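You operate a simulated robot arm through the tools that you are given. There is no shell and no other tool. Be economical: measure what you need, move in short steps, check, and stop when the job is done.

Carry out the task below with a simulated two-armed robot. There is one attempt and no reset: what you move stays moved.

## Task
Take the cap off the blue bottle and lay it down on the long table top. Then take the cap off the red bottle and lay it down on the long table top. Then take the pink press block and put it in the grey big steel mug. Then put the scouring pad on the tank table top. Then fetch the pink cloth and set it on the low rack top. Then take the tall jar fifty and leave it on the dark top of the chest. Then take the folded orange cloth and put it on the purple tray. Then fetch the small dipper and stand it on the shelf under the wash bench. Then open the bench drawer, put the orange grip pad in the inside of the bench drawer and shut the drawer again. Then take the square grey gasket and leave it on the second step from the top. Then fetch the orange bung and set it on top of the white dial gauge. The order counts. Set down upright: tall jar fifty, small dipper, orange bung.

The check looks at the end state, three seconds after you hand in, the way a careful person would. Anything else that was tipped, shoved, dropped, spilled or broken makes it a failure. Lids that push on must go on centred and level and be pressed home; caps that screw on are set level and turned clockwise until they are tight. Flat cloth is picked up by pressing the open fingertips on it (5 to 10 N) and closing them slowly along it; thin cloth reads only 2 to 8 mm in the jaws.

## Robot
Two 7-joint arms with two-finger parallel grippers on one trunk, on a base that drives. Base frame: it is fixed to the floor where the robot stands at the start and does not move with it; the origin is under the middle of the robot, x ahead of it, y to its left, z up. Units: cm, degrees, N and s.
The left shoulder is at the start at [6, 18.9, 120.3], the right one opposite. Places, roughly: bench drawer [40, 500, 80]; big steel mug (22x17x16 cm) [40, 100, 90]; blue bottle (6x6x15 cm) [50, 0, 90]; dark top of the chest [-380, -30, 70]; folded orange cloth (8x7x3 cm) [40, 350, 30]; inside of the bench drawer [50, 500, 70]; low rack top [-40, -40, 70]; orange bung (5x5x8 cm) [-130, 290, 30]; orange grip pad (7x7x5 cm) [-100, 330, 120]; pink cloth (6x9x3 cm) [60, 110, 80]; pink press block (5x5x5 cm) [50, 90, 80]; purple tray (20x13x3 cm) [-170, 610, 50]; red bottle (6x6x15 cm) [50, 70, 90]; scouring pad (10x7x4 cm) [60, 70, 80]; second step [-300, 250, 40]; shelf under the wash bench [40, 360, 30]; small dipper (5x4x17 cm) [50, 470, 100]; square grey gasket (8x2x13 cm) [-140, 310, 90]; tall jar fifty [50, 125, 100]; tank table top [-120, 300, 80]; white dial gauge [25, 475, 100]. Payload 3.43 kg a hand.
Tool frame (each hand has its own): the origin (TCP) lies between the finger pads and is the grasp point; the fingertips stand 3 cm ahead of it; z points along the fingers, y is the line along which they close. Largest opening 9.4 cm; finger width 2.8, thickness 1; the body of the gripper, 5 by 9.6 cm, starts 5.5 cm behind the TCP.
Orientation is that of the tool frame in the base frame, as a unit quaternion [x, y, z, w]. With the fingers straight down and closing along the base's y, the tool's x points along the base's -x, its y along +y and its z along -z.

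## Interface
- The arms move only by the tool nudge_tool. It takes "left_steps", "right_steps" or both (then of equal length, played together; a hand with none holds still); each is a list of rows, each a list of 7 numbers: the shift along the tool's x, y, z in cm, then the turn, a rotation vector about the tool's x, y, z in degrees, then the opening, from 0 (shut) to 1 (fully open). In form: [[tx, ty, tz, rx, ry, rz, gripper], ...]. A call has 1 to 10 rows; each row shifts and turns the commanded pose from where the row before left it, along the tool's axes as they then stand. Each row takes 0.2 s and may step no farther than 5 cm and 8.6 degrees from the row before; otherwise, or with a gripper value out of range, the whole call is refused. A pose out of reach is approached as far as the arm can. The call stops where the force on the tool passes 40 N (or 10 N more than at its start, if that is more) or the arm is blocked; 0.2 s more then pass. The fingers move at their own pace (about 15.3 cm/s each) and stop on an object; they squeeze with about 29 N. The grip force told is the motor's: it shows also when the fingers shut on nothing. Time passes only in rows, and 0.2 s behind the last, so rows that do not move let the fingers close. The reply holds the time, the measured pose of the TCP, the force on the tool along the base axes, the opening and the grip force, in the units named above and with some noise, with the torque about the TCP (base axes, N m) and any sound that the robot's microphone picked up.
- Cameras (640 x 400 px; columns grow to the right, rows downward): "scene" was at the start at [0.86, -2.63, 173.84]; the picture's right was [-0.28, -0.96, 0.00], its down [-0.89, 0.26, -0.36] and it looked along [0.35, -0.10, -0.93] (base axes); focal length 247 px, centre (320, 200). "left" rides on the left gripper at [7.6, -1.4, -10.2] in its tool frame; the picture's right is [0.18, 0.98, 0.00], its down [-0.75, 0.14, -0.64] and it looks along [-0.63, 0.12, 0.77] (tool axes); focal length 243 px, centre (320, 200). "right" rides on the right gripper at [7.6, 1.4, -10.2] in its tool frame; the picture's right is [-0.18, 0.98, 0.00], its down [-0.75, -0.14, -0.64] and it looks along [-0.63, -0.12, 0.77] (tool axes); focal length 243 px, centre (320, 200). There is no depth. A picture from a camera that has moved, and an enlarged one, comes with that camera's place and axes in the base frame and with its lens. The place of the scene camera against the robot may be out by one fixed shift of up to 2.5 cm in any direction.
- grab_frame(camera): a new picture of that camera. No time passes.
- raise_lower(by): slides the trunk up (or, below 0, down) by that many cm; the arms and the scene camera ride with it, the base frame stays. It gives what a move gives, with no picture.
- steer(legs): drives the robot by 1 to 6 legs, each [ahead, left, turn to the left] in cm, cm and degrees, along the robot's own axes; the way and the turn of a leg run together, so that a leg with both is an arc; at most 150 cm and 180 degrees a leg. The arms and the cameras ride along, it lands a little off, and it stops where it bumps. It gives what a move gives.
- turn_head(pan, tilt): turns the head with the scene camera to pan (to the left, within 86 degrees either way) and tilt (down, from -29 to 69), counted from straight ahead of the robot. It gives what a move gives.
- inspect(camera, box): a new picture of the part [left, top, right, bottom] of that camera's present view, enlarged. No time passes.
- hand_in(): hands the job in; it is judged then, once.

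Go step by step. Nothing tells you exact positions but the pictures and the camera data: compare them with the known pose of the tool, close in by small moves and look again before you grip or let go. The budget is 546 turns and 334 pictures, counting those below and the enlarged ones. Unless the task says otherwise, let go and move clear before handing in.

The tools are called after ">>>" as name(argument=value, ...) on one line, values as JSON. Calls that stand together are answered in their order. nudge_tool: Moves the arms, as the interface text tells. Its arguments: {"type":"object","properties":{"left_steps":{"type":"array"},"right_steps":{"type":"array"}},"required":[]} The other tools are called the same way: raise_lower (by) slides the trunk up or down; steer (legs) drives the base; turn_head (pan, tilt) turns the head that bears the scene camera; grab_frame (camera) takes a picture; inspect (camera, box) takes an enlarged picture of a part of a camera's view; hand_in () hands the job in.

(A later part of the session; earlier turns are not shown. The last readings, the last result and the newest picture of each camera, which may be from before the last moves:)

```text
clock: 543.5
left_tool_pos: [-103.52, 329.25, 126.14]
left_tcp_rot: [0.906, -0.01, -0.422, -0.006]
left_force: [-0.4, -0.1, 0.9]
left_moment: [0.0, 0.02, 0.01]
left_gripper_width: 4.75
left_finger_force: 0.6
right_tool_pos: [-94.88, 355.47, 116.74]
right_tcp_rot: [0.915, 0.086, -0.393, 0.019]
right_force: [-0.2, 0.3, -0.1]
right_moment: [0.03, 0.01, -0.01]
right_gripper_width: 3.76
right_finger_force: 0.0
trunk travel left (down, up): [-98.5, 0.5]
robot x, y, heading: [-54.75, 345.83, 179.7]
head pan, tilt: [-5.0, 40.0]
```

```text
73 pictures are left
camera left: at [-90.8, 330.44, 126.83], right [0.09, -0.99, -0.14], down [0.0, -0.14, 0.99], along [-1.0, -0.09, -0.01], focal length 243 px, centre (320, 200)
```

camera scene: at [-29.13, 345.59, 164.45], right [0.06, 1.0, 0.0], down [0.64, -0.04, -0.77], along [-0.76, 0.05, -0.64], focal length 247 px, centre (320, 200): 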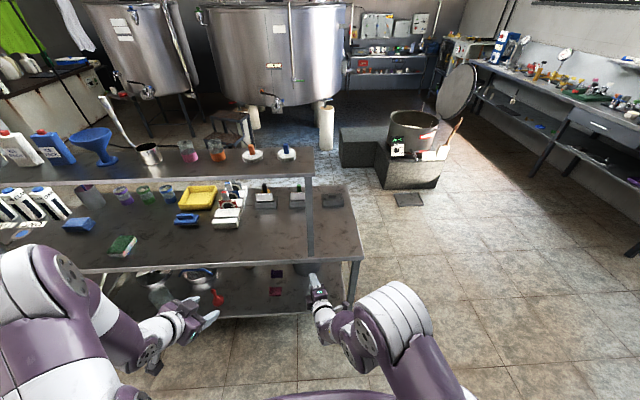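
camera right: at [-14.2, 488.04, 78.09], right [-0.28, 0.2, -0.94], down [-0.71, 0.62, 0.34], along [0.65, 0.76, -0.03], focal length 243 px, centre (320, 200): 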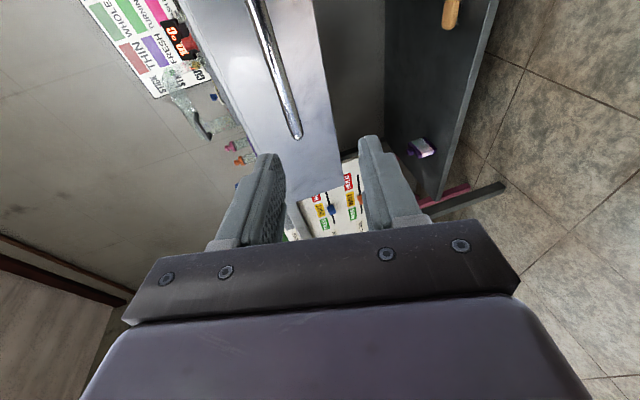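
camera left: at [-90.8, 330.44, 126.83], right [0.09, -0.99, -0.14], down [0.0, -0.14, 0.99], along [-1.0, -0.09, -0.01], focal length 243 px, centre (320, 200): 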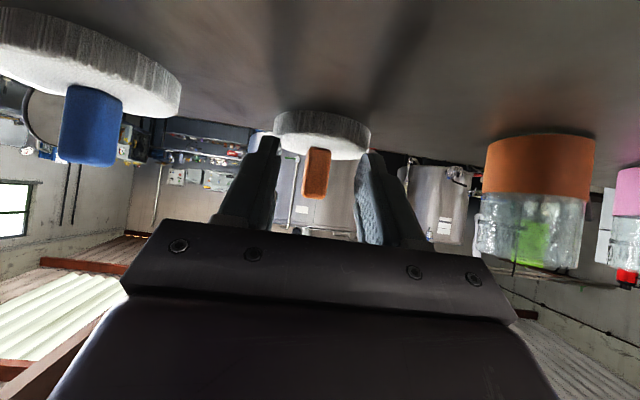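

>>> nudge_tool(left_steps=[[-0.65, 0, -0.55, 0, 0, 0, 0.5], [-1.1, 0, 1.3, 0, 0, 0, 0.5], [-1.0, 0, 1.2, 0, 0, 0, 0.5]])

>>> grab_frame(camera="left")

```text
clock: 544.4
left_tool_pos: [-106.59, 329.46, 126.87]
left_tcp_rot: [0.906, -0.011, -0.423, -0.006]
left_force: [0.2, 0.4, -0.4]
left_moment: [0.0, 0.02, 0.0]
left_gripper_width: 4.71
left_finger_force: 0.1
right_tool_pos: [-94.96, 355.5, 116.7]
right_tcp_rot: [0.915, 0.086, -0.394, 0.019]
right_force: [0.2, 1.0, -0.6]
right_moment: [0.02, -0.02, 0.03]
right_gripper_width: 3.75
right_finger_force: 0.0
trunk travel left (down, up): [-98.5, 0.5]
robot x, y, heading: [-54.72, 346.34, 179.9]
head pan, tilt: [-5.0, 40.0]
```

```text
72 pictures are left
camera left: at [-93.97, 330.6, 127.64], right [0.09, -0.99, -0.14], down [0.0, -0.14, 0.99], along [-1.0, -0.09, -0.01], focal length 243 px, centre (320, 200)
```

left: 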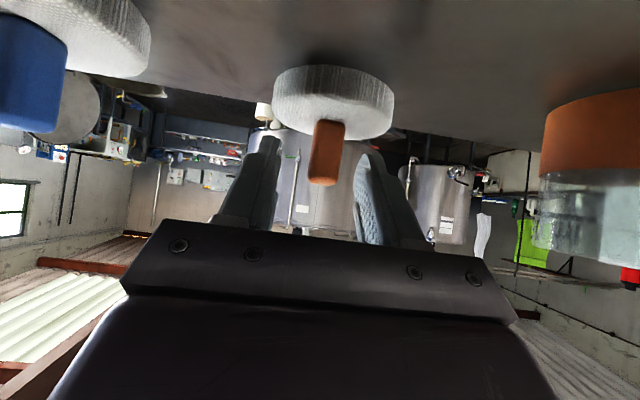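

>>> nudge_tool(left_steps=[[0, 0, 0, 0, 0, 0, 0.35], [0, 0, 0, 0, 0, 0, 0.2], [0, 0, 0, 0, 0, 0, 0], [0, 0, 0, 0, 0, 0, 0], [-0.77, 0, -0.65, 0, 0, 0, 0], [-1.53, 0, -1.3, 0, 0, 0, 0]])

>>> grab_frame(camera="left")

```text
clock: 545.8
left_tool_pos: [-106.56, 329.63, 129.91]
left_tcp_rot: [0.906, -0.011, -0.423, -0.007]
left_force: [0.0, -1.0, -0.1]
left_moment: [0.0, 0.03, 0.03]
left_gripper_width: 1.47
left_finger_force: 28.9
right_tool_pos: [-94.81, 355.46, 116.63]
right_tcp_rot: [0.914, 0.086, -0.395, 0.018]
right_force: [-0.1, -0.3, 0.2]
right_moment: [0.0, 0.0, 0.01]
right_gripper_width: 3.78
right_finger_force: 0.1
trunk travel left (down, up): [-98.5, 0.5]
robot x, y, heading: [-54.81, 346.25, 179.6]
head pan, tilt: [-5.0, 40.0]
```

```text
71 pictures are left
camera left: at [-93.84, 330.69, 130.6], right [0.09, -0.99, -0.14], down [0.0, -0.14, 0.99], along [-1.0, -0.09, -0.01], focal length 243 px, centre (320, 200)
```

left: 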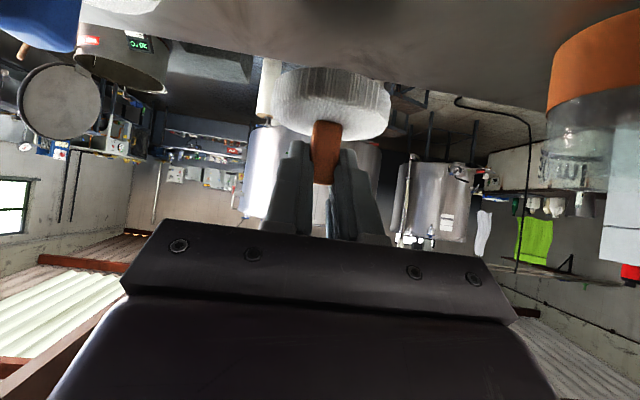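

>>> steer(legs=[[-27, 0, 0], [0, -67, 0], [0, -67, 0], [20, 0, 0], [0, 0, -179]])

>>> turn_head(pan=10, tilt=45)

>>> grab_frame(camera="scene")

```text
clock: 562.8
left_tool_pos: [5.96, 495.84, 129.85]
left_tcp_rot: [0.019, 0.906, -0.01, 0.422]
left_force: [0.2, -0.4, -0.4]
left_moment: [-0.01, 0.0, -0.01]
left_gripper_width: 1.48
left_finger_force: 29.1
right_tool_pos: [-6.29, 470.15, 116.8]
right_tcp_rot: [-0.078, 0.916, 0.015, 0.394]
right_force: [-0.4, -0.3, -0.2]
right_moment: [0.0, 0.0, -0.02]
right_gripper_width: 3.75
right_finger_force: 0.0
trunk travel left (down, up): [-98.5, 0.5]
robot x, y, heading: [-46.3, 480.48, -0.9]
head pan, tilt: [-5.0, 40.0]
```

```text
clock: 563.6
left_tool_pos: [6.08, 495.81, 129.85]
left_tcp_rot: [0.018, 0.906, -0.01, 0.422]
left_force: [-1.1, 0.4, -0.3]
left_moment: [0.02, 0.04, 0.0]
left_gripper_width: 1.49
left_finger_force: 28.9
right_tool_pos: [-6.17, 470.14, 116.92]
right_tcp_rot: [-0.077, 0.915, 0.015, 0.395]
right_force: [0.3, -0.3, 0.0]
right_moment: [-0.02, -0.05, 0.0]
right_gripper_width: 3.74
right_finger_force: 0.1
trunk travel left (down, up): [-98.5, 0.5]
robot x, y, heading: [-46.23, 480.72, -0.7]
head pan, tilt: [10.0, 45.0]
```

```text
70 pictures are left
camera scene: at [-42.76, 480.69, 187.73], right [0.16, -0.99, 0.0], down [-0.7, -0.11, -0.71], along [0.7, 0.11, -0.71], focal length 247 px, centre (320, 200)
```

scene: 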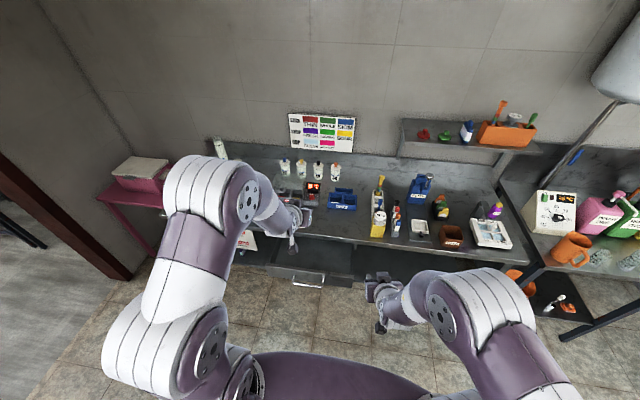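

>>> nudge_tool(right_steps=[[0, -4, 0, 0, 0, 0, 0.4], [0, -4, 0, 0, 0, 0, 0.4], [0, -4, 0, 0, 0, 0, 0.4], [0, -4, -1, 0, 0, 0, 0.4], [0, -4, -1, 0, 0, 0, 0.4], [0, -4, -1, 0, 0, 0, 0.4]], left_steps=[[0, 0, 0, 0, 7.5, 0, 0], [0, 0, 0, 0, 7.5, 0, 0], [0, 0, 0, 0, 0, 0, 0], [0, 0, 0, 0, 0, 0, 0], [0, 0, 0, 0, 0, 0, 0], [0, 0, 0, 0, 0, 0, 0]])

>>> steer(legs=[[17, 0, 0.7]])

>>> raise_lower(by=-36)

>>> grab_frame(camera="left")

```text
clock: 565.0
left_tool_pos: [6.03, 495.78, 129.86]
left_tcp_rot: [0.02, 0.953, -0.008, 0.301]
left_force: [-1.0, 0.1, -0.2]
left_moment: [-0.03, -0.01, -0.01]
left_gripper_width: 1.51
left_finger_force: 28.8
right_tool_pos: [-8.23, 468.94, 118.71]
right_tcp_rot: [-0.079, 0.916, 0.005, 0.393]
right_force: [-0.1, -0.8, -0.5]
right_moment: [0.0, -0.04, 0.0]
right_gripper_width: 3.78
right_finger_force: 0.0
right hand out of reach, approached as far as the arm can: row 1, 2, 3, 4, 5, 6
trunk travel left (down, up): [-98.5, 0.5]
robot x, y, heading: [-46.67, 480.01, -1.0]
head pan, tilt: [10.0, 45.0]
```

```text
clock: 566.5
left_tool_pos: [22.02, 496.18, 129.94]
left_tcp_rot: [0.015, 0.953, -0.006, 0.302]
left_force: [0.2, -0.6, 0.1]
left_moment: [0.01, -0.01, 0.01]
left_gripper_width: 1.47
left_finger_force: 28.8
right_tool_pos: [8.25, 469.29, 118.85]
right_tcp_rot: [-0.084, 0.915, 0.007, 0.394]
right_force: [-0.5, 0.4, -0.5]
right_moment: [0.01, -0.01, 0.0]
right_gripper_width: 3.75
right_finger_force: 0.1
trunk travel left (down, up): [-98.5, 0.5]
robot x, y, heading: [-29.97, 480.1, -0.4]
head pan, tilt: [10.0, 45.0]
```

```text
clock: 570.0
left_tool_pos: [22.35, 496.26, 93.77]
left_tcp_rot: [0.014, 0.954, -0.006, 0.301]
left_force: [0.5, 0.6, -0.2]
left_moment: [-0.03, -0.02, 0.0]
left_gripper_width: 1.47
left_finger_force: 29.5
right_tool_pos: [8.4, 469.27, 82.76]
right_tcp_rot: [-0.084, 0.916, 0.007, 0.392]
right_force: [-0.3, 1.3, 0.8]
right_moment: [-0.02, -0.03, -0.01]
right_gripper_width: 3.75
right_finger_force: 0.1
trunk travel left (down, up): [-62.5, 36.5]
robot x, y, heading: [-29.79, 480.36, -0.3]
head pan, tilt: [10.0, 45.0]
```

```text
69 pictures are left
camera left: at [10.22, 495.19, 97.82], right [-0.12, 0.99, -0.11], down [0.25, 0.14, 0.96], along [0.96, 0.09, -0.27], focal length 243 px, centre (320, 200)
```

left: 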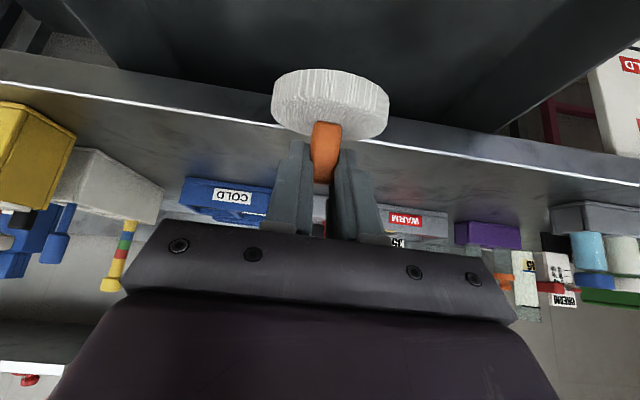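

>>> nudge_tool(left_steps=[[-1.6, 0.3, 1.1, 0, 5, 0, 0], [1.5, 0, 2.6, 0, 0, 0, 0], [1.5, 0, 2.6, 0, 0, 0, 0], [1.5, 0, 2.6, 0, 0, 0, 0]])

>>> grab_frame(camera="left")

```text
clock: 571.0
left_tool_pos: [24.01, 495.89, 85.22]
left_tcp_rot: [0.017, 0.957, -0.015, 0.288]
left_force: [0.3, 0.4, 0.6]
left_moment: [0.02, -0.03, 0.02]
left_gripper_width: 1.46
left_finger_force: 29.3
left hand out of reach, approached as far as the arm can: row 1
right_tool_pos: [8.53, 469.34, 82.78]
right_tcp_rot: [-0.084, 0.916, 0.008, 0.393]
right_force: [0.6, 0.3, 0.2]
right_moment: [0.0, -0.03, 0.0]
right_gripper_width: 3.77
right_finger_force: 0.0
trunk travel left (down, up): [-62.5, 36.5]
robot x, y, heading: [-29.72, 480.13, -0.2]
head pan, tilt: [10.0, 45.0]
```

```text
68 pictures are left
camera left: at [11.85, 494.97, 89.54], right [-0.11, 0.99, -0.12], down [0.28, 0.15, 0.95], along [0.95, 0.07, -0.29], focal length 243 px, centre (320, 200)
```

left: 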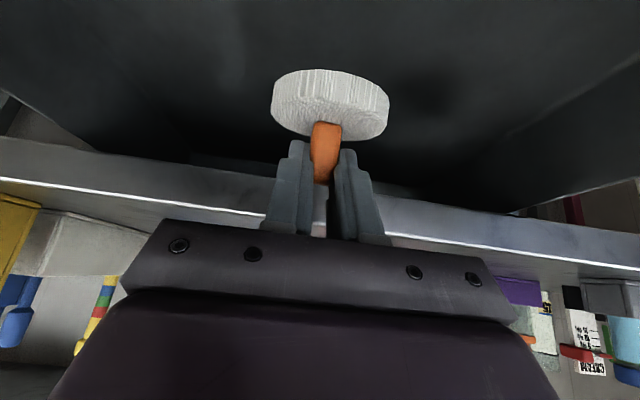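

>>> nudge_tool(left_steps=[[1.1, 0, 1.65, 0, 0, 0, 0], [0.8, 0, 1.25, 0, 0, 0, 0]])

>>> nudge_tool(left_steps=[[0.3, 0, 0.42, 0, 0, 0, 0], [0.3, 0, 0.42, 0, 0, 0, 0]])

>>> nudge_tool(left_steps=[[0.3, 0, 0.42, 0, 0, 0, 0], [0.3, 0, 0.42, 0, 0, 0, 0]])

```text
clock: 571.6
left_tool_pos: [23.94, 495.83, 81.66]
left_tcp_rot: [0.018, 0.957, -0.014, 0.288]
left_force: [0.3, 0.8, 0.0]
left_moment: [0.0, 0.02, 0.01]
left_gripper_width: 1.48
left_finger_force: 28.6
right_tool_pos: [8.55, 469.38, 82.8]
right_tcp_rot: [-0.084, 0.916, 0.007, 0.393]
right_force: [-0.1, 0.2, 0.0]
right_moment: [0.02, -0.03, -0.01]
right_gripper_width: 3.76
right_finger_force: 0.0
trunk travel left (down, up): [-62.5, 36.5]
robot x, y, heading: [-29.35, 480.23, -0.3]
head pan, tilt: [10.0, 45.0]
```

```text
clock: 572.2
left_tool_pos: [23.98, 495.74, 80.6]
left_tcp_rot: [0.018, 0.957, -0.016, 0.288]
left_force: [0.3, -0.3, -0.7]
left_moment: [0.01, -0.03, 0.02]
left_gripper_width: 1.46
left_finger_force: 28.5
right_tool_pos: [8.54, 469.23, 82.79]
right_tcp_rot: [-0.084, 0.916, 0.008, 0.393]
right_force: [0.5, -0.2, 0.8]
right_moment: [0.03, 0.0, 0.04]
right_gripper_width: 3.76
right_finger_force: 0.0
trunk travel left (down, up): [-62.5, 36.5]
robot x, y, heading: [-29.9, 480.22, -0.4]
head pan, tilt: [10.0, 45.0]
```

```text
clock: 572.8
left_tool_pos: [23.66, 495.62, 79.69]
left_tcp_rot: [0.018, 0.957, -0.015, 0.288]
left_force: [-0.2, -0.5, -0.1]
left_moment: [-0.01, -0.01, -0.01]
left_gripper_width: 1.47
left_finger_force: 29.2
right_tool_pos: [8.42, 469.26, 82.76]
right_tcp_rot: [-0.084, 0.915, 0.007, 0.394]
right_force: [0.3, -0.8, -1.1]
right_moment: [0.02, 0.02, 0.01]
right_gripper_width: 3.76
right_finger_force: 0.1
trunk travel left (down, up): [-62.5, 36.5]
robot x, y, heading: [-29.71, 480.42, -0.6]
head pan, tilt: [10.0, 45.0]
```

>>> nudge_tool(left_steps=[[0.3, 0, 0.42, 0, 0, 0, 0], [0.3, 0, 0.42, 0, 0, 0, 0]])

>>> inspect(camera="scene", box=[220, 180, 400, 330])

```text
clock: 573.4
left_tool_pos: [23.82, 495.48, 78.98]
left_tcp_rot: [0.017, 0.956, -0.014, 0.292]
left_force: [-0.1, 1.7, 15.7]
left_moment: [0.1, -0.35, 0.04]
left_gripper_width: 1.46
left_finger_force: 29.0
right_tool_pos: [8.34, 469.33, 82.86]
right_tcp_rot: [-0.084, 0.916, 0.007, 0.393]
right_force: [0.5, 0.0, 0.0]
right_moment: [0.01, -0.04, 0.0]
right_gripper_width: 3.75
right_finger_force: 0.0
trunk travel left (down, up): [-62.5, 36.5]
robot x, y, heading: [-29.75, 480.26, -0.4]
head pan, tilt: [10.0, 45.0]
```

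```text
2.67 times, centred on (310, 255) of scene
camera zoom: at [-26.36, 480.5, 151.76], right [0.17, -0.99, 0.0], down [-0.7, -0.12, -0.71], along [0.7, 0.12, -0.71], focal length 659 px, centre (347, 53)
```

zoom: 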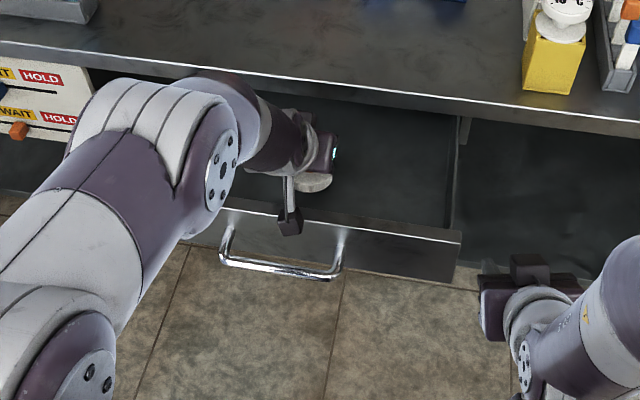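

>>> nudge_tool(left_steps=[[-0.1, 0, -0.2, 0, 0, 0, 0], [0, 0, 0, 0, 0, 0, 0.3], [0, 0, 0, 0, 0, 0, 0.5], [-0.55, 0, -0.83, 0, 0, 0, 0.5], [-1.1, 0, -1.67, 0, 0, 0, 0.5], [-1.65, 0, -2.5, 0, 0, 0, 0.5], [-1.65, 0, -2.5, 0, 0, 0, 0.5], [-1.65, 0, -2.5, 0, 0, 0, 0.5]])

>>> grab_frame(camera="left")

```text
clock: 575.2
left_tool_pos: [23.84, 495.76, 90.88]
left_tcp_rot: [0.017, 0.957, -0.015, 0.288]
left_force: [0.6, -0.1, 0.0]
left_moment: [0.0, 0.02, 0.02]
left_gripper_width: 4.71
left_finger_force: 0.1
right_tool_pos: [8.49, 469.29, 82.78]
right_tcp_rot: [-0.085, 0.916, 0.007, 0.392]
right_force: [-0.7, -0.3, 0.9]
right_moment: [0.02, -0.02, 0.01]
right_gripper_width: 3.77
right_finger_force: 0.2
trunk travel left (down, up): [-62.5, 36.5]
robot x, y, heading: [-29.63, 480.02, -0.5]
head pan, tilt: [10.0, 45.0]
```

```text
66 pictures are left
camera left: at [11.66, 494.89, 95.28], right [-0.11, 0.99, -0.12], down [0.28, 0.15, 0.95], along [0.95, 0.07, -0.29], focal length 243 px, centre (320, 200)
```

left: 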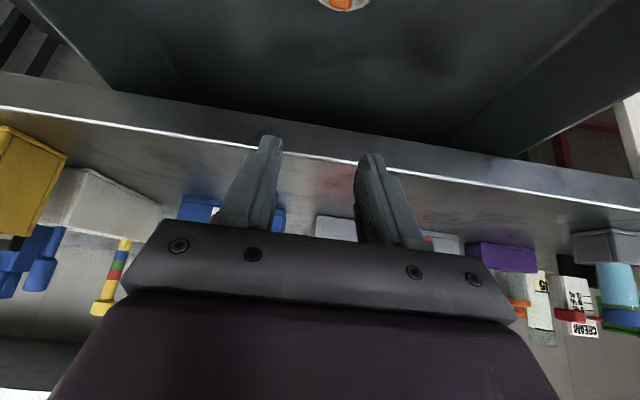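

>>> steer(legs=[[-32, 0, 0], [0, 14, 0]])

>>> nudge_tool(left_steps=[[0, 0, 0, 0, -8, 0, 0], [0, 0, 0, 0, -8, 0, 0], [0, 0, 0, 0, -8, 0, 0]])

>>> raise_lower(by=-12.5)

>>> steer(legs=[[12, 0, 0]])

>>> grab_frame(camera="left")

```text
clock: 578.3
left_tool_pos: [-9.75, 510.25, 91.0]
left_tcp_rot: [0.014, 0.957, -0.014, 0.288]
left_force: [0.6, 0.4, -0.8]
left_moment: [-0.03, -0.02, -0.01]
left_gripper_width: 4.67
left_finger_force: 0.1
right_tool_pos: [-24.79, 483.62, 82.72]
right_tcp_rot: [-0.087, 0.916, 0.008, 0.393]
right_force: [0.0, 0.1, 0.3]
right_moment: [-0.01, 0.0, -0.01]
right_gripper_width: 3.74
right_finger_force: 0.1
trunk travel left (down, up): [-62.5, 36.5]
robot x, y, heading: [-62.97, 494.44, -0.3]
head pan, tilt: [10.0, 45.0]
```

```text
clock: 579.1
left_tool_pos: [-9.74, 510.12, 91.04]
left_tcp_rot: [0.011, 0.876, -0.017, 0.483]
left_force: [-0.4, -1.4, -0.6]
left_moment: [-0.02, -0.02, 0.0]
left_gripper_width: 0.02
left_finger_force: 28.6
right_tool_pos: [-24.81, 483.6, 82.78]
right_tcp_rot: [-0.088, 0.916, 0.009, 0.392]
right_force: [0.0, -0.1, 0.7]
right_moment: [0.02, -0.02, -0.03]
right_gripper_width: 3.77
right_finger_force: 0.1
trunk travel left (down, up): [-62.5, 36.5]
robot x, y, heading: [-63.07, 494.58, 0.5]
head pan, tilt: [10.0, 45.0]
```

```text
clock: 580.6
left_tool_pos: [-9.72, 510.07, 78.47]
left_tcp_rot: [0.01, 0.876, -0.015, 0.481]
left_force: [1.0, -0.5, 0.4]
left_moment: [0.01, 0.02, 0.03]
left_gripper_width: 0.0
left_finger_force: 28.7
right_tool_pos: [-24.72, 483.69, 70.26]
right_tcp_rot: [-0.088, 0.915, 0.009, 0.393]
right_force: [0.5, -0.6, 0.5]
right_moment: [0.03, 0.03, -0.02]
right_gripper_width: 3.76
right_finger_force: 0.0
trunk travel left (down, up): [-50.0, 49.0]
robot x, y, heading: [-63.3, 494.22, 0.1]
head pan, tilt: [10.0, 45.0]
```

```text
clock: 581.9
left_tool_pos: [1.99, 510.2, 78.26]
left_tcp_rot: [0.01, 0.877, -0.016, 0.48]
left_force: [1.6, -1.0, -0.3]
left_moment: [0.02, 0.05, -0.04]
left_gripper_width: 0.0
left_finger_force: 29.3
right_tool_pos: [-13.11, 483.67, 70.2]
right_tcp_rot: [-0.088, 0.916, 0.009, 0.391]
right_force: [0.7, 0.6, -0.5]
right_moment: [0.03, 0.03, 0.01]
right_gripper_width: 3.75
right_finger_force: 0.0
trunk travel left (down, up): [-50.0, 49.0]
robot x, y, heading: [-51.57, 494.32, -0.0]
head pan, tilt: [10.0, 45.0]
```

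```text
65 pictures are left
camera left: at [-10.83, 509.15, 77.48], right [-0.07, 0.98, -0.17], down [-0.13, 0.16, 0.98], along [0.99, 0.09, 0.12], focal length 243 px, centre (320, 200)
```

left: 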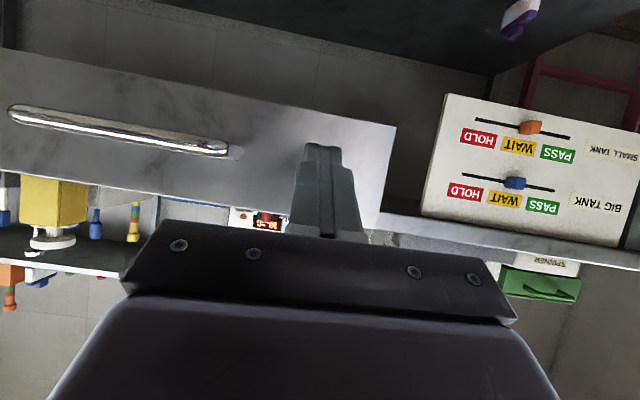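

>>> steer(legs=[[16, 0, 0]])

>>> steer(legs=[[9, 0, 0]])

>>> grab_frame(camera="left")

```text
clock: 583.3
left_tool_pos: [18.05, 510.33, 78.28]
left_tcp_rot: [0.009, 0.877, -0.015, 0.479]
left_force: [0.2, 0.0, 0.9]
left_moment: [-0.02, 0.0, 0.01]
left_gripper_width: 0.0
left_finger_force: 28.7
right_tool_pos: [2.87, 483.88, 70.19]
right_tcp_rot: [-0.09, 0.915, 0.01, 0.392]
right_force: [-0.1, 0.1, -0.4]
right_moment: [0.0, 0.0, -0.01]
right_gripper_width: 3.76
right_finger_force: 0.1
trunk travel left (down, up): [-50.0, 49.0]
robot x, y, heading: [-35.5, 494.15, 0.3]
head pan, tilt: [10.0, 45.0]
```

```text
clock: 584.4
left_tool_pos: [26.99, 510.44, 78.48]
left_tcp_rot: [0.01, 0.877, -0.016, 0.48]
left_force: [-0.3, 0.4, -0.3]
left_moment: [0.0, 0.03, 0.0]
left_gripper_width: 0.03
left_finger_force: 28.6
right_tool_pos: [11.96, 483.86, 70.19]
right_tcp_rot: [-0.088, 0.916, 0.009, 0.392]
right_force: [0.4, -0.4, -0.4]
right_moment: [-0.02, -0.02, -0.02]
right_gripper_width: 3.79
right_finger_force: 0.1
trunk travel left (down, up): [-50.0, 49.0]
robot x, y, heading: [-26.18, 494.65, 0.2]
head pan, tilt: [10.0, 45.0]
```

```text
64 pictures are left
camera left: at [14.15, 509.38, 77.47], right [-0.07, 0.98, -0.17], down [-0.13, 0.16, 0.98], along [0.99, 0.09, 0.12], focal length 243 px, centre (320, 200)
```

left: 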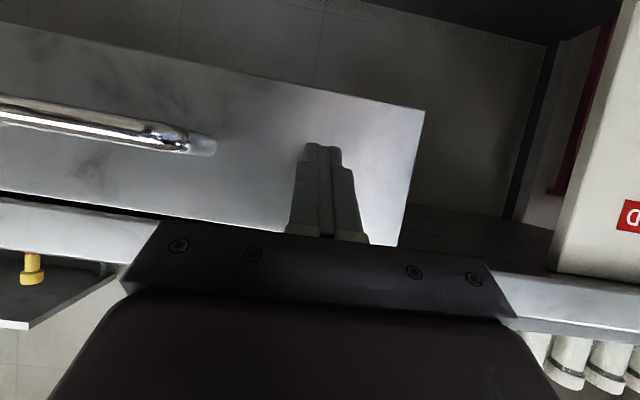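

>>> steer(legs=[[5, 0, 0]])

>>> grab_frame(camera="left")

```text
clock: 585.2
left_tool_pos: [28.32, 510.57, 77.6]
left_tcp_rot: [0.01, 0.883, -0.015, 0.468]
left_force: [-22.1, -1.1, 5.7]
left_moment: [0.03, -0.06, -0.01]
left_gripper_width: 0.03
left_finger_force: 28.3
right_tool_pos: [14.21, 483.92, 70.26]
right_tcp_rot: [-0.089, 0.914, 0.009, 0.395]
right_force: [-0.9, 1.1, 0.1]
right_moment: [0.0, -0.01, 0.01]
right_gripper_width: 3.72
right_finger_force: 0.1
trunk travel left (down, up): [-50.0, 49.0]
robot x, y, heading: [-23.43, 494.42, 0.6]
head pan, tilt: [10.0, 45.0]
stopped in leg 1: the force on the tool passed its limit (the readings are from after the stop); the commanded pose is now the measured one
```

```text
63 pictures are left
camera left: at [15.51, 509.44, 77.04], right [-0.07, 0.98, -0.17], down [-0.1, 0.16, 0.98], along [0.99, 0.09, 0.09], focal length 243 px, centre (320, 200)
```

left: 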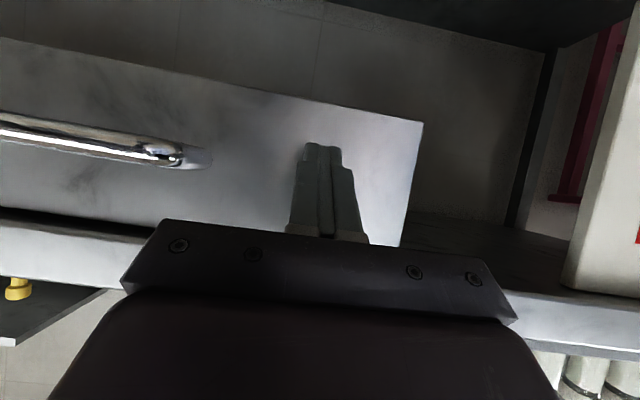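

>>> steer(legs=[[-28, 0, 0], [0, -80, 0]])

>>> raise_lower(by=30)

>>> steer(legs=[[-75, 0, 0], [-68, 0, 0]])

>>> turn_head(pan=-70, tilt=40)

>>> grab_frame(camera="scene")

```text
clock: 591.2
left_tool_pos: [1.63, 429.55, 77.74]
left_tcp_rot: [0.002, 0.882, -0.011, 0.471]
left_force: [0.1, 0.4, 0.4]
left_moment: [-0.04, 0.02, 0.0]
left_gripper_width: 0.0
left_finger_force: 28.8
right_tool_pos: [-12.19, 402.77, 70.2]
right_tcp_rot: [-0.099, 0.915, 0.012, 0.392]
right_force: [-0.6, -0.3, -0.9]
right_moment: [0.0, -0.01, 0.0]
right_gripper_width: 3.77
right_finger_force: 0.1
trunk travel left (down, up): [-50.0, 49.0]
robot x, y, heading: [-50.88, 412.4, 1.4]
head pan, tilt: [10.0, 45.0]
```

```text
clock: 594.2
left_tool_pos: [1.54, 429.57, 107.66]
left_tcp_rot: [0.001, 0.882, -0.011, 0.47]
left_force: [0.8, -1.4, -0.1]
left_moment: [-0.04, 0.03, -0.01]
left_gripper_width: 0.0
left_finger_force: 28.9
right_tool_pos: [-12.24, 402.81, 100.32]
right_tcp_rot: [-0.1, 0.914, 0.014, 0.393]
right_force: [-0.4, -0.2, -0.7]
right_moment: [0.0, 0.02, 0.02]
right_gripper_width: 3.75
right_finger_force: 0.1
trunk travel left (down, up): [-80.0, 19.0]
robot x, y, heading: [-50.95, 412.27, 1.6]
head pan, tilt: [10.0, 45.0]
```

```text
clock: 601.6
left_tool_pos: [-140.31, 427.47, 107.61]
left_tcp_rot: [0.011, 0.882, -0.015, 0.47]
left_force: [-0.2, 0.3, -0.1]
left_moment: [-0.01, 0.02, 0.01]
left_gripper_width: 0.0
left_finger_force: 28.5
right_tool_pos: [-154.56, 400.94, 100.16]
right_tcp_rot: [-0.089, 0.916, 0.009, 0.392]
right_force: [-0.7, 0.2, 0.3]
right_moment: [-0.05, 0.0, 0.01]
right_gripper_width: 3.78
right_finger_force: 0.0
trunk travel left (down, up): [-80.0, 19.0]
robot x, y, heading: [-192.92, 411.35, 0.3]
head pan, tilt: [10.0, 45.0]
```

```text
clock: 603.1
left_tool_pos: [-140.39, 427.41, 107.71]
left_tcp_rot: [0.01, 0.883, -0.015, 0.47]
left_force: [0.8, -0.9, 0.0]
left_moment: [-0.01, 0.02, 0.0]
left_gripper_width: 0.0
left_finger_force: 29.3
right_tool_pos: [-154.55, 400.94, 100.32]
right_tcp_rot: [-0.09, 0.915, 0.01, 0.392]
right_force: [-0.3, 0.1, -0.2]
right_moment: [0.0, -0.01, -0.02]
right_gripper_width: 3.76
right_finger_force: 0.1
trunk travel left (down, up): [-80.0, 19.0]
robot x, y, heading: [-193.42, 411.7, 0.3]
head pan, tilt: [-70.0, 40.0]
```

```text
62 pictures are left
camera scene: at [-194.5, 402.39, 169.95], right [-0.94, -0.35, 0.0], down [-0.22, 0.6, -0.77], along [0.27, -0.72, -0.64], focal length 247 px, centre (320, 200)
```

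scene: 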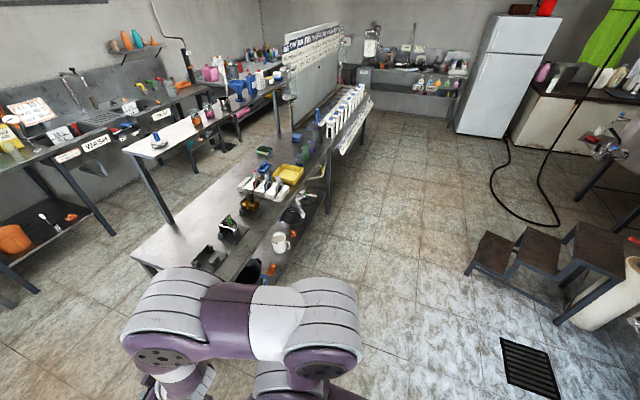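

>>> inspect(camera="scene", box=[170, 130, 340, 290])

```text
2.50 times, centred on (255, 210) of scene
camera zoom: at [-194.5, 402.39, 169.95], right [-0.94, -0.35, 0.0], down [-0.22, 0.6, -0.77], along [0.27, -0.72, -0.64], focal length 618 px, centre (482, 175)
```

zoom: 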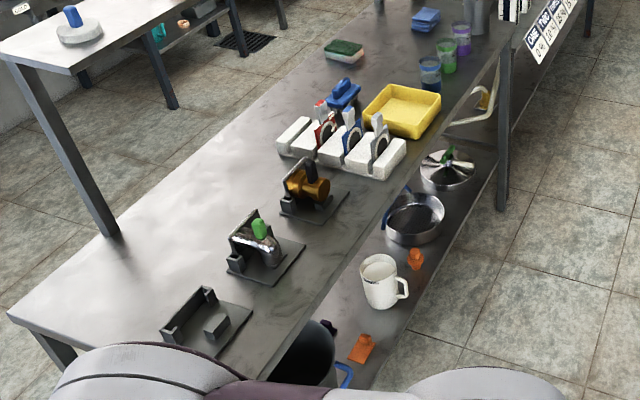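

>>> steer(legs=[[0, -117, 0]])

>>> grab_frame(camera="left")

```text
clock: 609.1
left_tool_pos: [-139.64, 309.85, 107.58]
left_tcp_rot: [0.011, 0.882, -0.016, 0.47]
left_force: [-0.3, -0.3, 0.6]
left_moment: [0.0, -0.01, 0.02]
left_gripper_width: 0.03
left_finger_force: 28.7
right_tool_pos: [-153.97, 283.37, 100.19]
right_tcp_rot: [-0.089, 0.915, 0.009, 0.393]
right_force: [0.3, 0.3, 0.0]
right_moment: [0.04, -0.02, -0.04]
right_gripper_width: 3.78
right_finger_force: 0.1
trunk travel left (down, up): [-80.0, 19.0]
robot x, y, heading: [-192.7, 294.04, 0.1]
head pan, tilt: [-70.0, 40.0]
```

```text
60 pictures are left
camera left: at [-152.54, 308.88, 107.05], right [-0.07, 0.98, -0.17], down [-0.11, 0.16, 0.98], along [0.99, 0.09, 0.09], focal length 243 px, centre (320, 200)
```

left: 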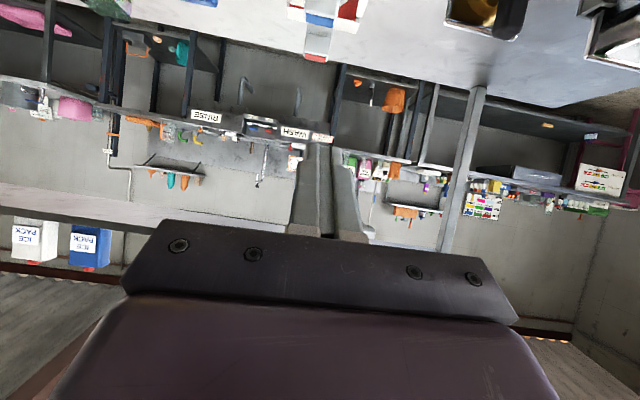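

>>> steer(legs=[[-8, 0, 0]])

>>> nudge_tool(left_steps=[[0, 0, 0, 0, 8, 0, 0.6], [0, 0, 0, 0, 8, 0, 0.6], [0, 0, 0, 0, 8, 0, 0.6]])

>>> grab_frame(camera="left")

```text
clock: 610.1
left_tool_pos: [-147.53, 309.79, 107.63]
left_tcp_rot: [0.01, 0.883, -0.015, 0.47]
left_force: [-0.3, 0.2, 0.4]
left_moment: [-0.02, -0.01, -0.01]
left_gripper_width: 0.01
left_finger_force: 28.9
right_tool_pos: [-161.8, 283.2, 100.36]
right_tcp_rot: [-0.09, 0.915, 0.009, 0.393]
right_force: [-0.2, -1.4, 0.9]
right_moment: [-0.05, -0.01, -0.03]
right_gripper_width: 3.76
right_finger_force: 0.1
trunk travel left (down, up): [-80.0, 19.0]
robot x, y, heading: [-200.0, 293.79, 0.4]
head pan, tilt: [-70.0, 40.0]
```

```text
clock: 610.9
left_tool_pos: [-147.64, 309.73, 107.37]
left_tcp_rot: [0.013, 0.962, -0.014, 0.274]
left_force: [0.9, 0.1, -0.1]
left_moment: [0.01, 0.01, -0.01]
left_gripper_width: 5.65
left_finger_force: 0.2
right_tool_pos: [-161.68, 283.24, 100.17]
right_tcp_rot: [-0.09, 0.916, 0.009, 0.392]
right_force: [-0.7, -0.3, -0.4]
right_moment: [-0.01, 0.01, 0.01]
right_gripper_width: 3.75
right_finger_force: 0.0
trunk travel left (down, up): [-80.0, 19.0]
robot x, y, heading: [-200.27, 293.68, 0.2]
head pan, tilt: [-70.0, 40.0]
```

```text
59 pictures are left
camera left: at [-159.53, 308.92, 112.14], right [-0.12, 0.99, -0.12], down [0.31, 0.15, 0.94], along [0.94, 0.08, -0.32], focal length 243 px, centre (320, 200)
```

left: 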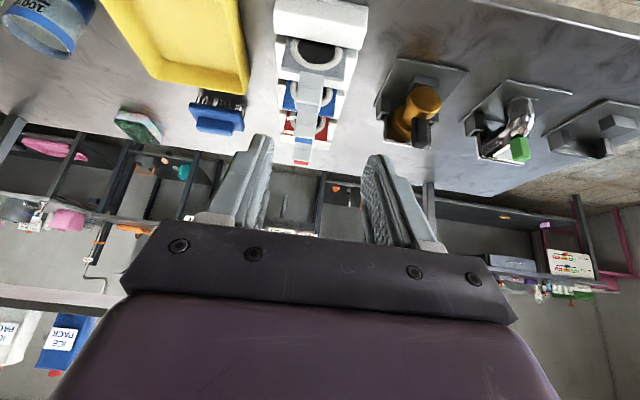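

>>> inspect(camera="left", box=[250, 0, 390, 180])

```text
2.22 times, centred on (320, 90) of left
camera zoom: at [-159.53, 308.92, 112.14], right [-0.12, 0.99, -0.12], down [0.31, 0.15, 0.94], along [0.94, 0.08, -0.32], focal length 539 px, centre (320, 444)
```

zoom: 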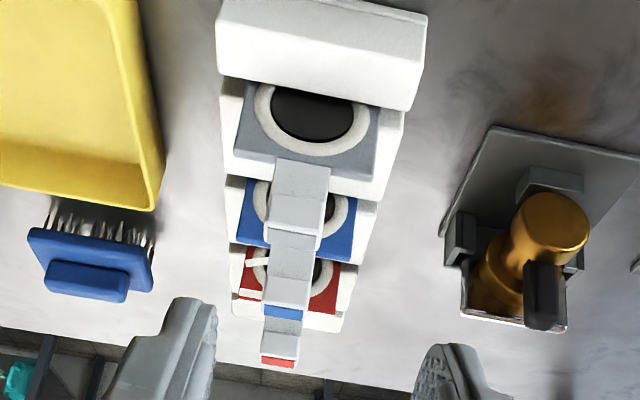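

>>> raise_lower(by=12)

>>> nudge_tool(left_steps=[[1, 0, 3, 0, 0, 0, 0.5], [1, 0, 3, 0, 7, 0, 0.5], [1, 0, 3, 0, 7, 0, 0.5]])

>>> grab_frame(camera="left")

```text
clock: 612.4
left_tool_pos: [-147.6, 309.85, 119.68]
left_tcp_rot: [0.014, 0.961, -0.014, 0.276]
left_force: [-0.5, -0.1, 0.3]
left_moment: [-0.02, 0.04, 0.04]
left_gripper_width: 5.64
left_finger_force: 0.2
right_tool_pos: [-161.97, 283.4, 112.31]
right_tcp_rot: [-0.09, 0.915, 0.01, 0.393]
right_force: [0.0, 0.2, -0.2]
right_moment: [0.01, -0.02, 0.02]
right_gripper_width: 3.76
right_finger_force: 0.0
trunk travel left (down, up): [-92.0, 7.0]
robot x, y, heading: [-200.29, 294.05, 0.5]
head pan, tilt: [-70.0, 40.0]
```

```text
clock: 613.2
left_tool_pos: [-145.65, 309.77, 110.16]
left_tcp_rot: [0.016, 0.987, -0.012, 0.157]
left_force: [0.5, 0.1, -0.4]
left_moment: [-0.03, 0.01, -0.02]
left_gripper_width: 4.69
left_finger_force: 0.0
right_tool_pos: [-161.78, 283.27, 112.13]
right_tcp_rot: [-0.09, 0.916, 0.01, 0.392]
right_force: [0.3, -0.6, 0.4]
right_moment: [-0.02, 0.02, 0.0]
right_gripper_width: 3.76
right_finger_force: 0.0
trunk travel left (down, up): [-92.0, 7.0]
robot x, y, heading: [-199.83, 293.74, 0.3]
head pan, tilt: [-70.0, 40.0]
```

```text
57 pictures are left
camera left: at [-156.17, 308.84, 117.55], right [-0.14, 0.99, -0.07], down [0.52, 0.14, 0.84], along [0.84, 0.08, -0.54], focal length 243 px, centre (320, 200)
```

left: 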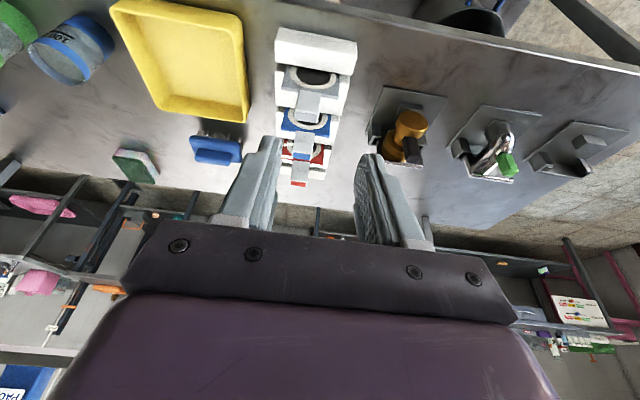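

>>> inspect(camera="left", box=[260, 20, 370, 200])

```text
2.22 times, centred on (315, 110) of left
camera zoom: at [-156.17, 308.84, 117.55], right [-0.14, 0.99, -0.07], down [0.52, 0.14, 0.84], along [0.84, 0.08, -0.54], focal length 539 px, centre (331, 400)
```

zoom: 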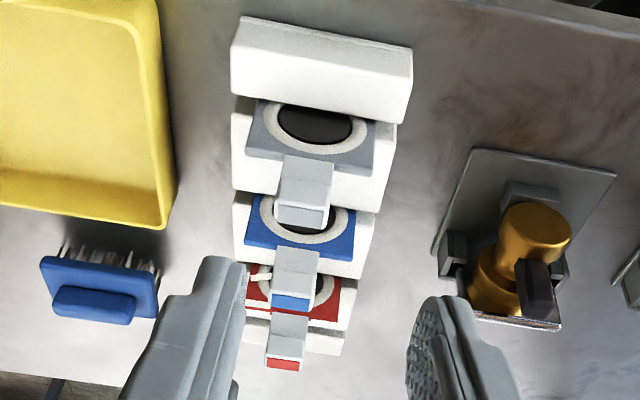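

>>> nudge_tool(left_steps=[[-0.79, -0.18, 4, 0, 0, 0, 0.5], [-0.79, -0.18, 4, 0, 0, 0, 0.5], [-0.79, -0.18, 4, 0, 0, 0, 0.5], [-0.79, -0.18, 3.5, 0, 0, 0, 0.5]])

>>> grab_frame(camera="left")

```text
clock: 614.2
left_tool_pos: [-137.59, 308.38, 96.36]
left_tcp_rot: [0.015, 0.987, -0.011, 0.157]
left_force: [0.7, 0.1, 0.9]
left_moment: [-0.05, 0.02, -0.01]
left_gripper_width: 4.7
left_finger_force: 0.1
right_tool_pos: [-161.65, 283.33, 112.17]
right_tcp_rot: [-0.09, 0.915, 0.009, 0.392]
right_force: [0.4, 0.3, 0.8]
right_moment: [-0.02, -0.01, 0.04]
right_gripper_width: 3.78
right_finger_force: 0.1
trunk travel left (down, up): [-92.0, 7.0]
robot x, y, heading: [-200.33, 293.89, 0.2]
head pan, tilt: [-70.0, 40.0]
```

```text
55 pictures are left
camera left: at [-148.0, 307.45, 103.9], right [-0.14, 0.99, -0.08], down [0.52, 0.14, 0.84], along [0.84, 0.08, -0.54], focal length 243 px, centre (320, 200)
```

left: 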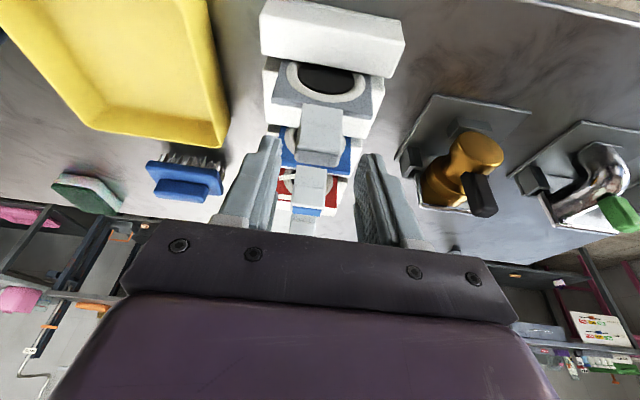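

>>> nudge_tool(left_steps=[[0, 0, 2.2, 0, 0, 0, 0.5], [0, 0, 0, 0, 0, 0, 0.35], [0, 0, 0, 0, 0, 0, 0.2], [0, 0, 0, 0, 0, 0, 0], [0, 0, 0, 0, 0, 0, 0]])

>>> nudge_tool(left_steps=[[-0.31, 0, -0.95, 0, 0, 0, 0], [-0.62, 0, -1.9, 0, 0, 0, 0], [-0.93, 0, -2.85, 0, 0, 0, 0], [-0.93, 0, -2.85, 0, 0, 0, 0], [-0.93, 0, -2.85, 0, 0, 0, 0]])

>>> grab_frame(camera="left")

```text
clock: 615.4
left_tool_pos: [-137.15, 308.2, 94.79]
left_tcp_rot: [0.015, 0.987, -0.012, 0.157]
left_force: [0.1, 0.4, -0.1]
left_moment: [0.0, 0.02, -0.04]
left_gripper_width: 2.89
left_finger_force: 28.2
right_tool_pos: [-161.85, 283.27, 112.26]
right_tcp_rot: [-0.09, 0.915, 0.01, 0.393]
right_force: [0.0, 0.4, 0.8]
right_moment: [0.0, -0.01, -0.02]
right_gripper_width: 3.74
right_finger_force: 0.1
trunk travel left (down, up): [-92.0, 7.0]
robot x, y, heading: [-200.23, 293.95, 0.5]
head pan, tilt: [-70.0, 40.0]
```

```text
clock: 616.6
left_tool_pos: [-137.37, 308.35, 106.69]
left_tcp_rot: [0.015, 0.988, -0.011, 0.156]
left_force: [-0.2, -0.3, -0.1]
left_moment: [0.01, -0.01, 0.02]
left_gripper_width: 2.87
left_finger_force: 29.6
right_tool_pos: [-161.95, 283.39, 112.34]
right_tcp_rot: [-0.091, 0.915, 0.011, 0.392]
right_force: [-0.1, 0.9, -0.7]
right_moment: [0.0, -0.02, 0.01]
right_gripper_width: 3.74
right_finger_force: 0.1
trunk travel left (down, up): [-92.0, 7.0]
robot x, y, heading: [-200.14, 294.06, 0.3]
head pan, tilt: [-70.0, 40.0]
```

```text
54 pictures are left
camera left: at [-147.9, 307.44, 114.17], right [-0.14, 0.99, -0.07], down [0.52, 0.14, 0.84], along [0.84, 0.08, -0.54], focal length 243 px, centre (320, 200)
```

left: 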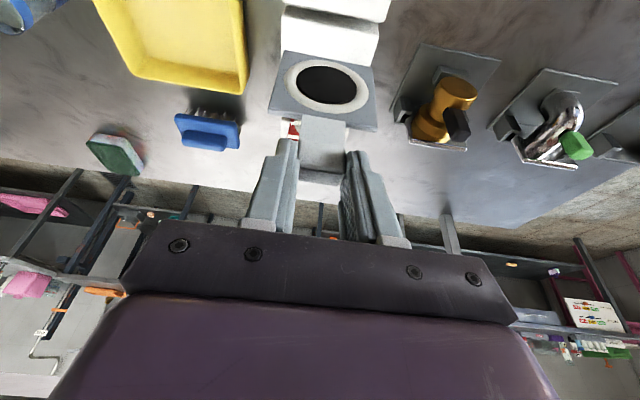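

>>> steer(legs=[[-5, 0, 0], [0, 0, 180]])

>>> turn_head(pan=15, tilt=50)

>>> grab_frame(camera="scene")

```text
clock: 624.9
left_tool_pos: [-268.14, 278.81, 106.74]
left_tcp_rot: [0.987, -0.013, -0.157, -0.011]
left_force: [0.6, 0.0, -0.6]
left_moment: [-0.01, 0.01, 0.04]
left_gripper_width: 2.87
left_finger_force: 29.1
right_tool_pos: [-243.67, 303.99, 112.25]
right_tcp_rot: [0.915, 0.092, -0.393, 0.01]
right_force: [0.0, 0.7, 0.5]
right_moment: [-0.03, 0.02, 0.0]
right_gripper_width: 3.76
right_finger_force: 0.0
trunk travel left (down, up): [-92.0, 7.0]
robot x, y, heading: [-205.38, 293.82, -179.4]
head pan, tilt: [-70.0, 40.0]
```

```text
clock: 626.5
left_tool_pos: [-268.16, 278.76, 106.77]
left_tcp_rot: [0.987, -0.013, -0.157, -0.011]
left_force: [-1.0, 0.4, -0.4]
left_moment: [0.0, 0.0, 0.0]
left_gripper_width: 2.88
left_finger_force: 28.9
right_tool_pos: [-243.77, 304.08, 112.21]
right_tcp_rot: [0.915, 0.092, -0.393, 0.011]
right_force: [0.2, -0.3, 1.0]
right_moment: [0.02, 0.03, 0.04]
right_gripper_width: 3.77
right_finger_force: 0.0
trunk travel left (down, up): [-92.0, 7.0]
robot x, y, heading: [-205.33, 293.53, -179.3]
head pan, tilt: [15.0, 50.0]
```

```text
53 pictures are left
camera scene: at [-205.32, 290.69, 180.53], right [-0.27, 0.96, 0.0], down [0.74, 0.21, -0.64], along [-0.62, -0.17, -0.77], focal length 247 px, centre (320, 200)
```

scene: 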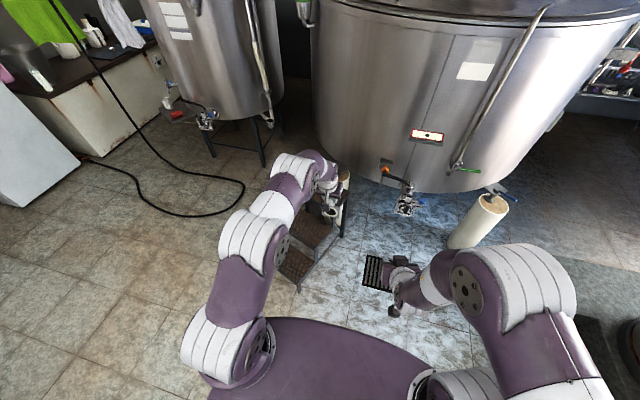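

>>> grab_frame(camera="left")

```text
52 pictures are left
camera left: at [-257.76, 279.87, 114.14], right [0.15, -0.99, -0.08], down [-0.52, -0.14, 0.84], along [-0.84, -0.08, -0.53], focal length 243 px, centre (320, 200)
```

left: 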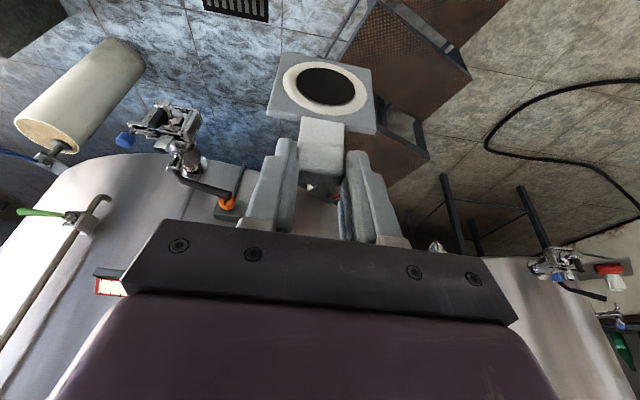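

>>> inspect(camera="left", box=[320, 0, 520, 200])

```text
2.00 times, centred on (420, 100) of left
camera zoom: at [-257.76, 279.87, 114.14], right [0.15, -0.99, -0.08], down [-0.52, -0.14, 0.84], along [-0.84, -0.08, -0.53], focal length 485 px, centre (120, 400)
```

zoom: 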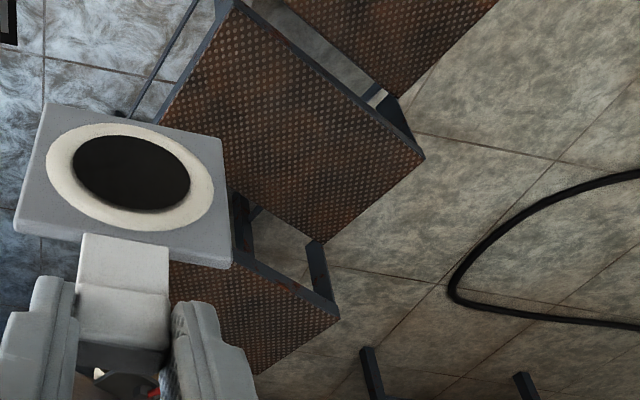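

>>> steer(legs=[[0, 24, -0.7]])

>>> raise_lower(by=-40)

>>> nudge_tool(left_steps=[[3, 0, -3, 0, -8, 0, 0], [3, 0, -3, 0, -8, 0, 0], [0, 0, 0, 0, -8, 0, 0], [0, 0, 0, 0, -8, 0, 0], [0, 0, 0, 0, -8, 0, 0], [0, 0, 0, 0, -8, 0, 0], [0, 0, 0, 0, -8, 0, 0], [0, 0, 0, 0, -8, 0, 0], [0, 0, 0, 0, -8, 0, 0]])

>>> grab_frame(camera="scene")

```text
clock: 628.3
left_tool_pos: [-268.14, 255.98, 106.83]
left_tcp_rot: [0.987, -0.019, -0.158, -0.012]
left_force: [-0.5, 0.3, -0.4]
left_moment: [-0.02, 0.01, 0.03]
left_gripper_width: 2.92
left_finger_force: 28.8
right_tool_pos: [-243.46, 280.7, 112.13]
right_tcp_rot: [0.916, 0.088, -0.392, 0.009]
right_force: [-0.4, 0.1, -0.4]
right_moment: [-0.01, -0.01, 0.0]
right_gripper_width: 3.76
right_finger_force: 0.1
trunk travel left (down, up): [-92.0, 7.0]
robot x, y, heading: [-205.4, 270.0, 180.0]
head pan, tilt: [15.0, 50.0]
```

```text
clock: 632.1
left_tool_pos: [-268.24, 255.71, 66.76]
left_tcp_rot: [0.987, -0.019, -0.157, -0.012]
left_force: [-0.5, -0.7, 0.3]
left_moment: [0.0, 0.0, 0.0]
left_gripper_width: 2.91
left_finger_force: 29.0
right_tool_pos: [-243.46, 280.55, 72.2]
right_tcp_rot: [0.915, 0.087, -0.393, 0.009]
right_force: [0.6, 0.1, -0.5]
right_moment: [0.0, -0.01, 0.02]
right_gripper_width: 3.77
right_finger_force: 0.0
trunk travel left (down, up): [-52.0, 47.0]
robot x, y, heading: [-205.3, 269.64, 180.0]
head pan, tilt: [15.0, 50.0]
```

```text
clock: 634.1
left_tool_pos: [-260.59, 255.66, 70.04]
left_tcp_rot: [0.722, -0.007, -0.691, -0.03]
left_force: [-0.7, 0.1, -0.7]
left_moment: [-0.01, 0.01, -0.06]
left_gripper_width: 2.89
left_finger_force: 28.7
left hand out of reach, approached as far as the arm can: row 3
right_tool_pos: [-243.37, 280.72, 72.22]
right_tcp_rot: [0.915, 0.088, -0.393, 0.009]
right_force: [-0.2, 0.3, -0.1]
right_moment: [0.03, -0.01, 0.02]
right_gripper_width: 3.76
right_finger_force: 0.0
trunk travel left (down, up): [-52.0, 47.0]
robot x, y, heading: [-205.04, 269.6, 180.1]
head pan, tilt: [15.0, 50.0]
```

```text
50 pictures are left
camera scene: at [-205.27, 266.84, 140.54], right [-0.26, 0.97, 0.0], down [0.74, 0.2, -0.64], along [-0.62, -0.17, -0.77], focal length 247 px, centre (320, 200)
```

scene: 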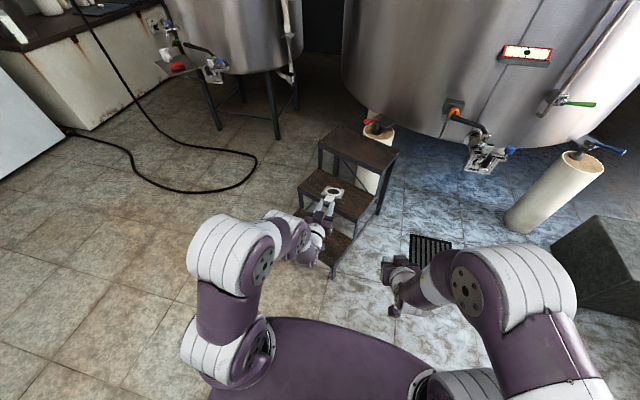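

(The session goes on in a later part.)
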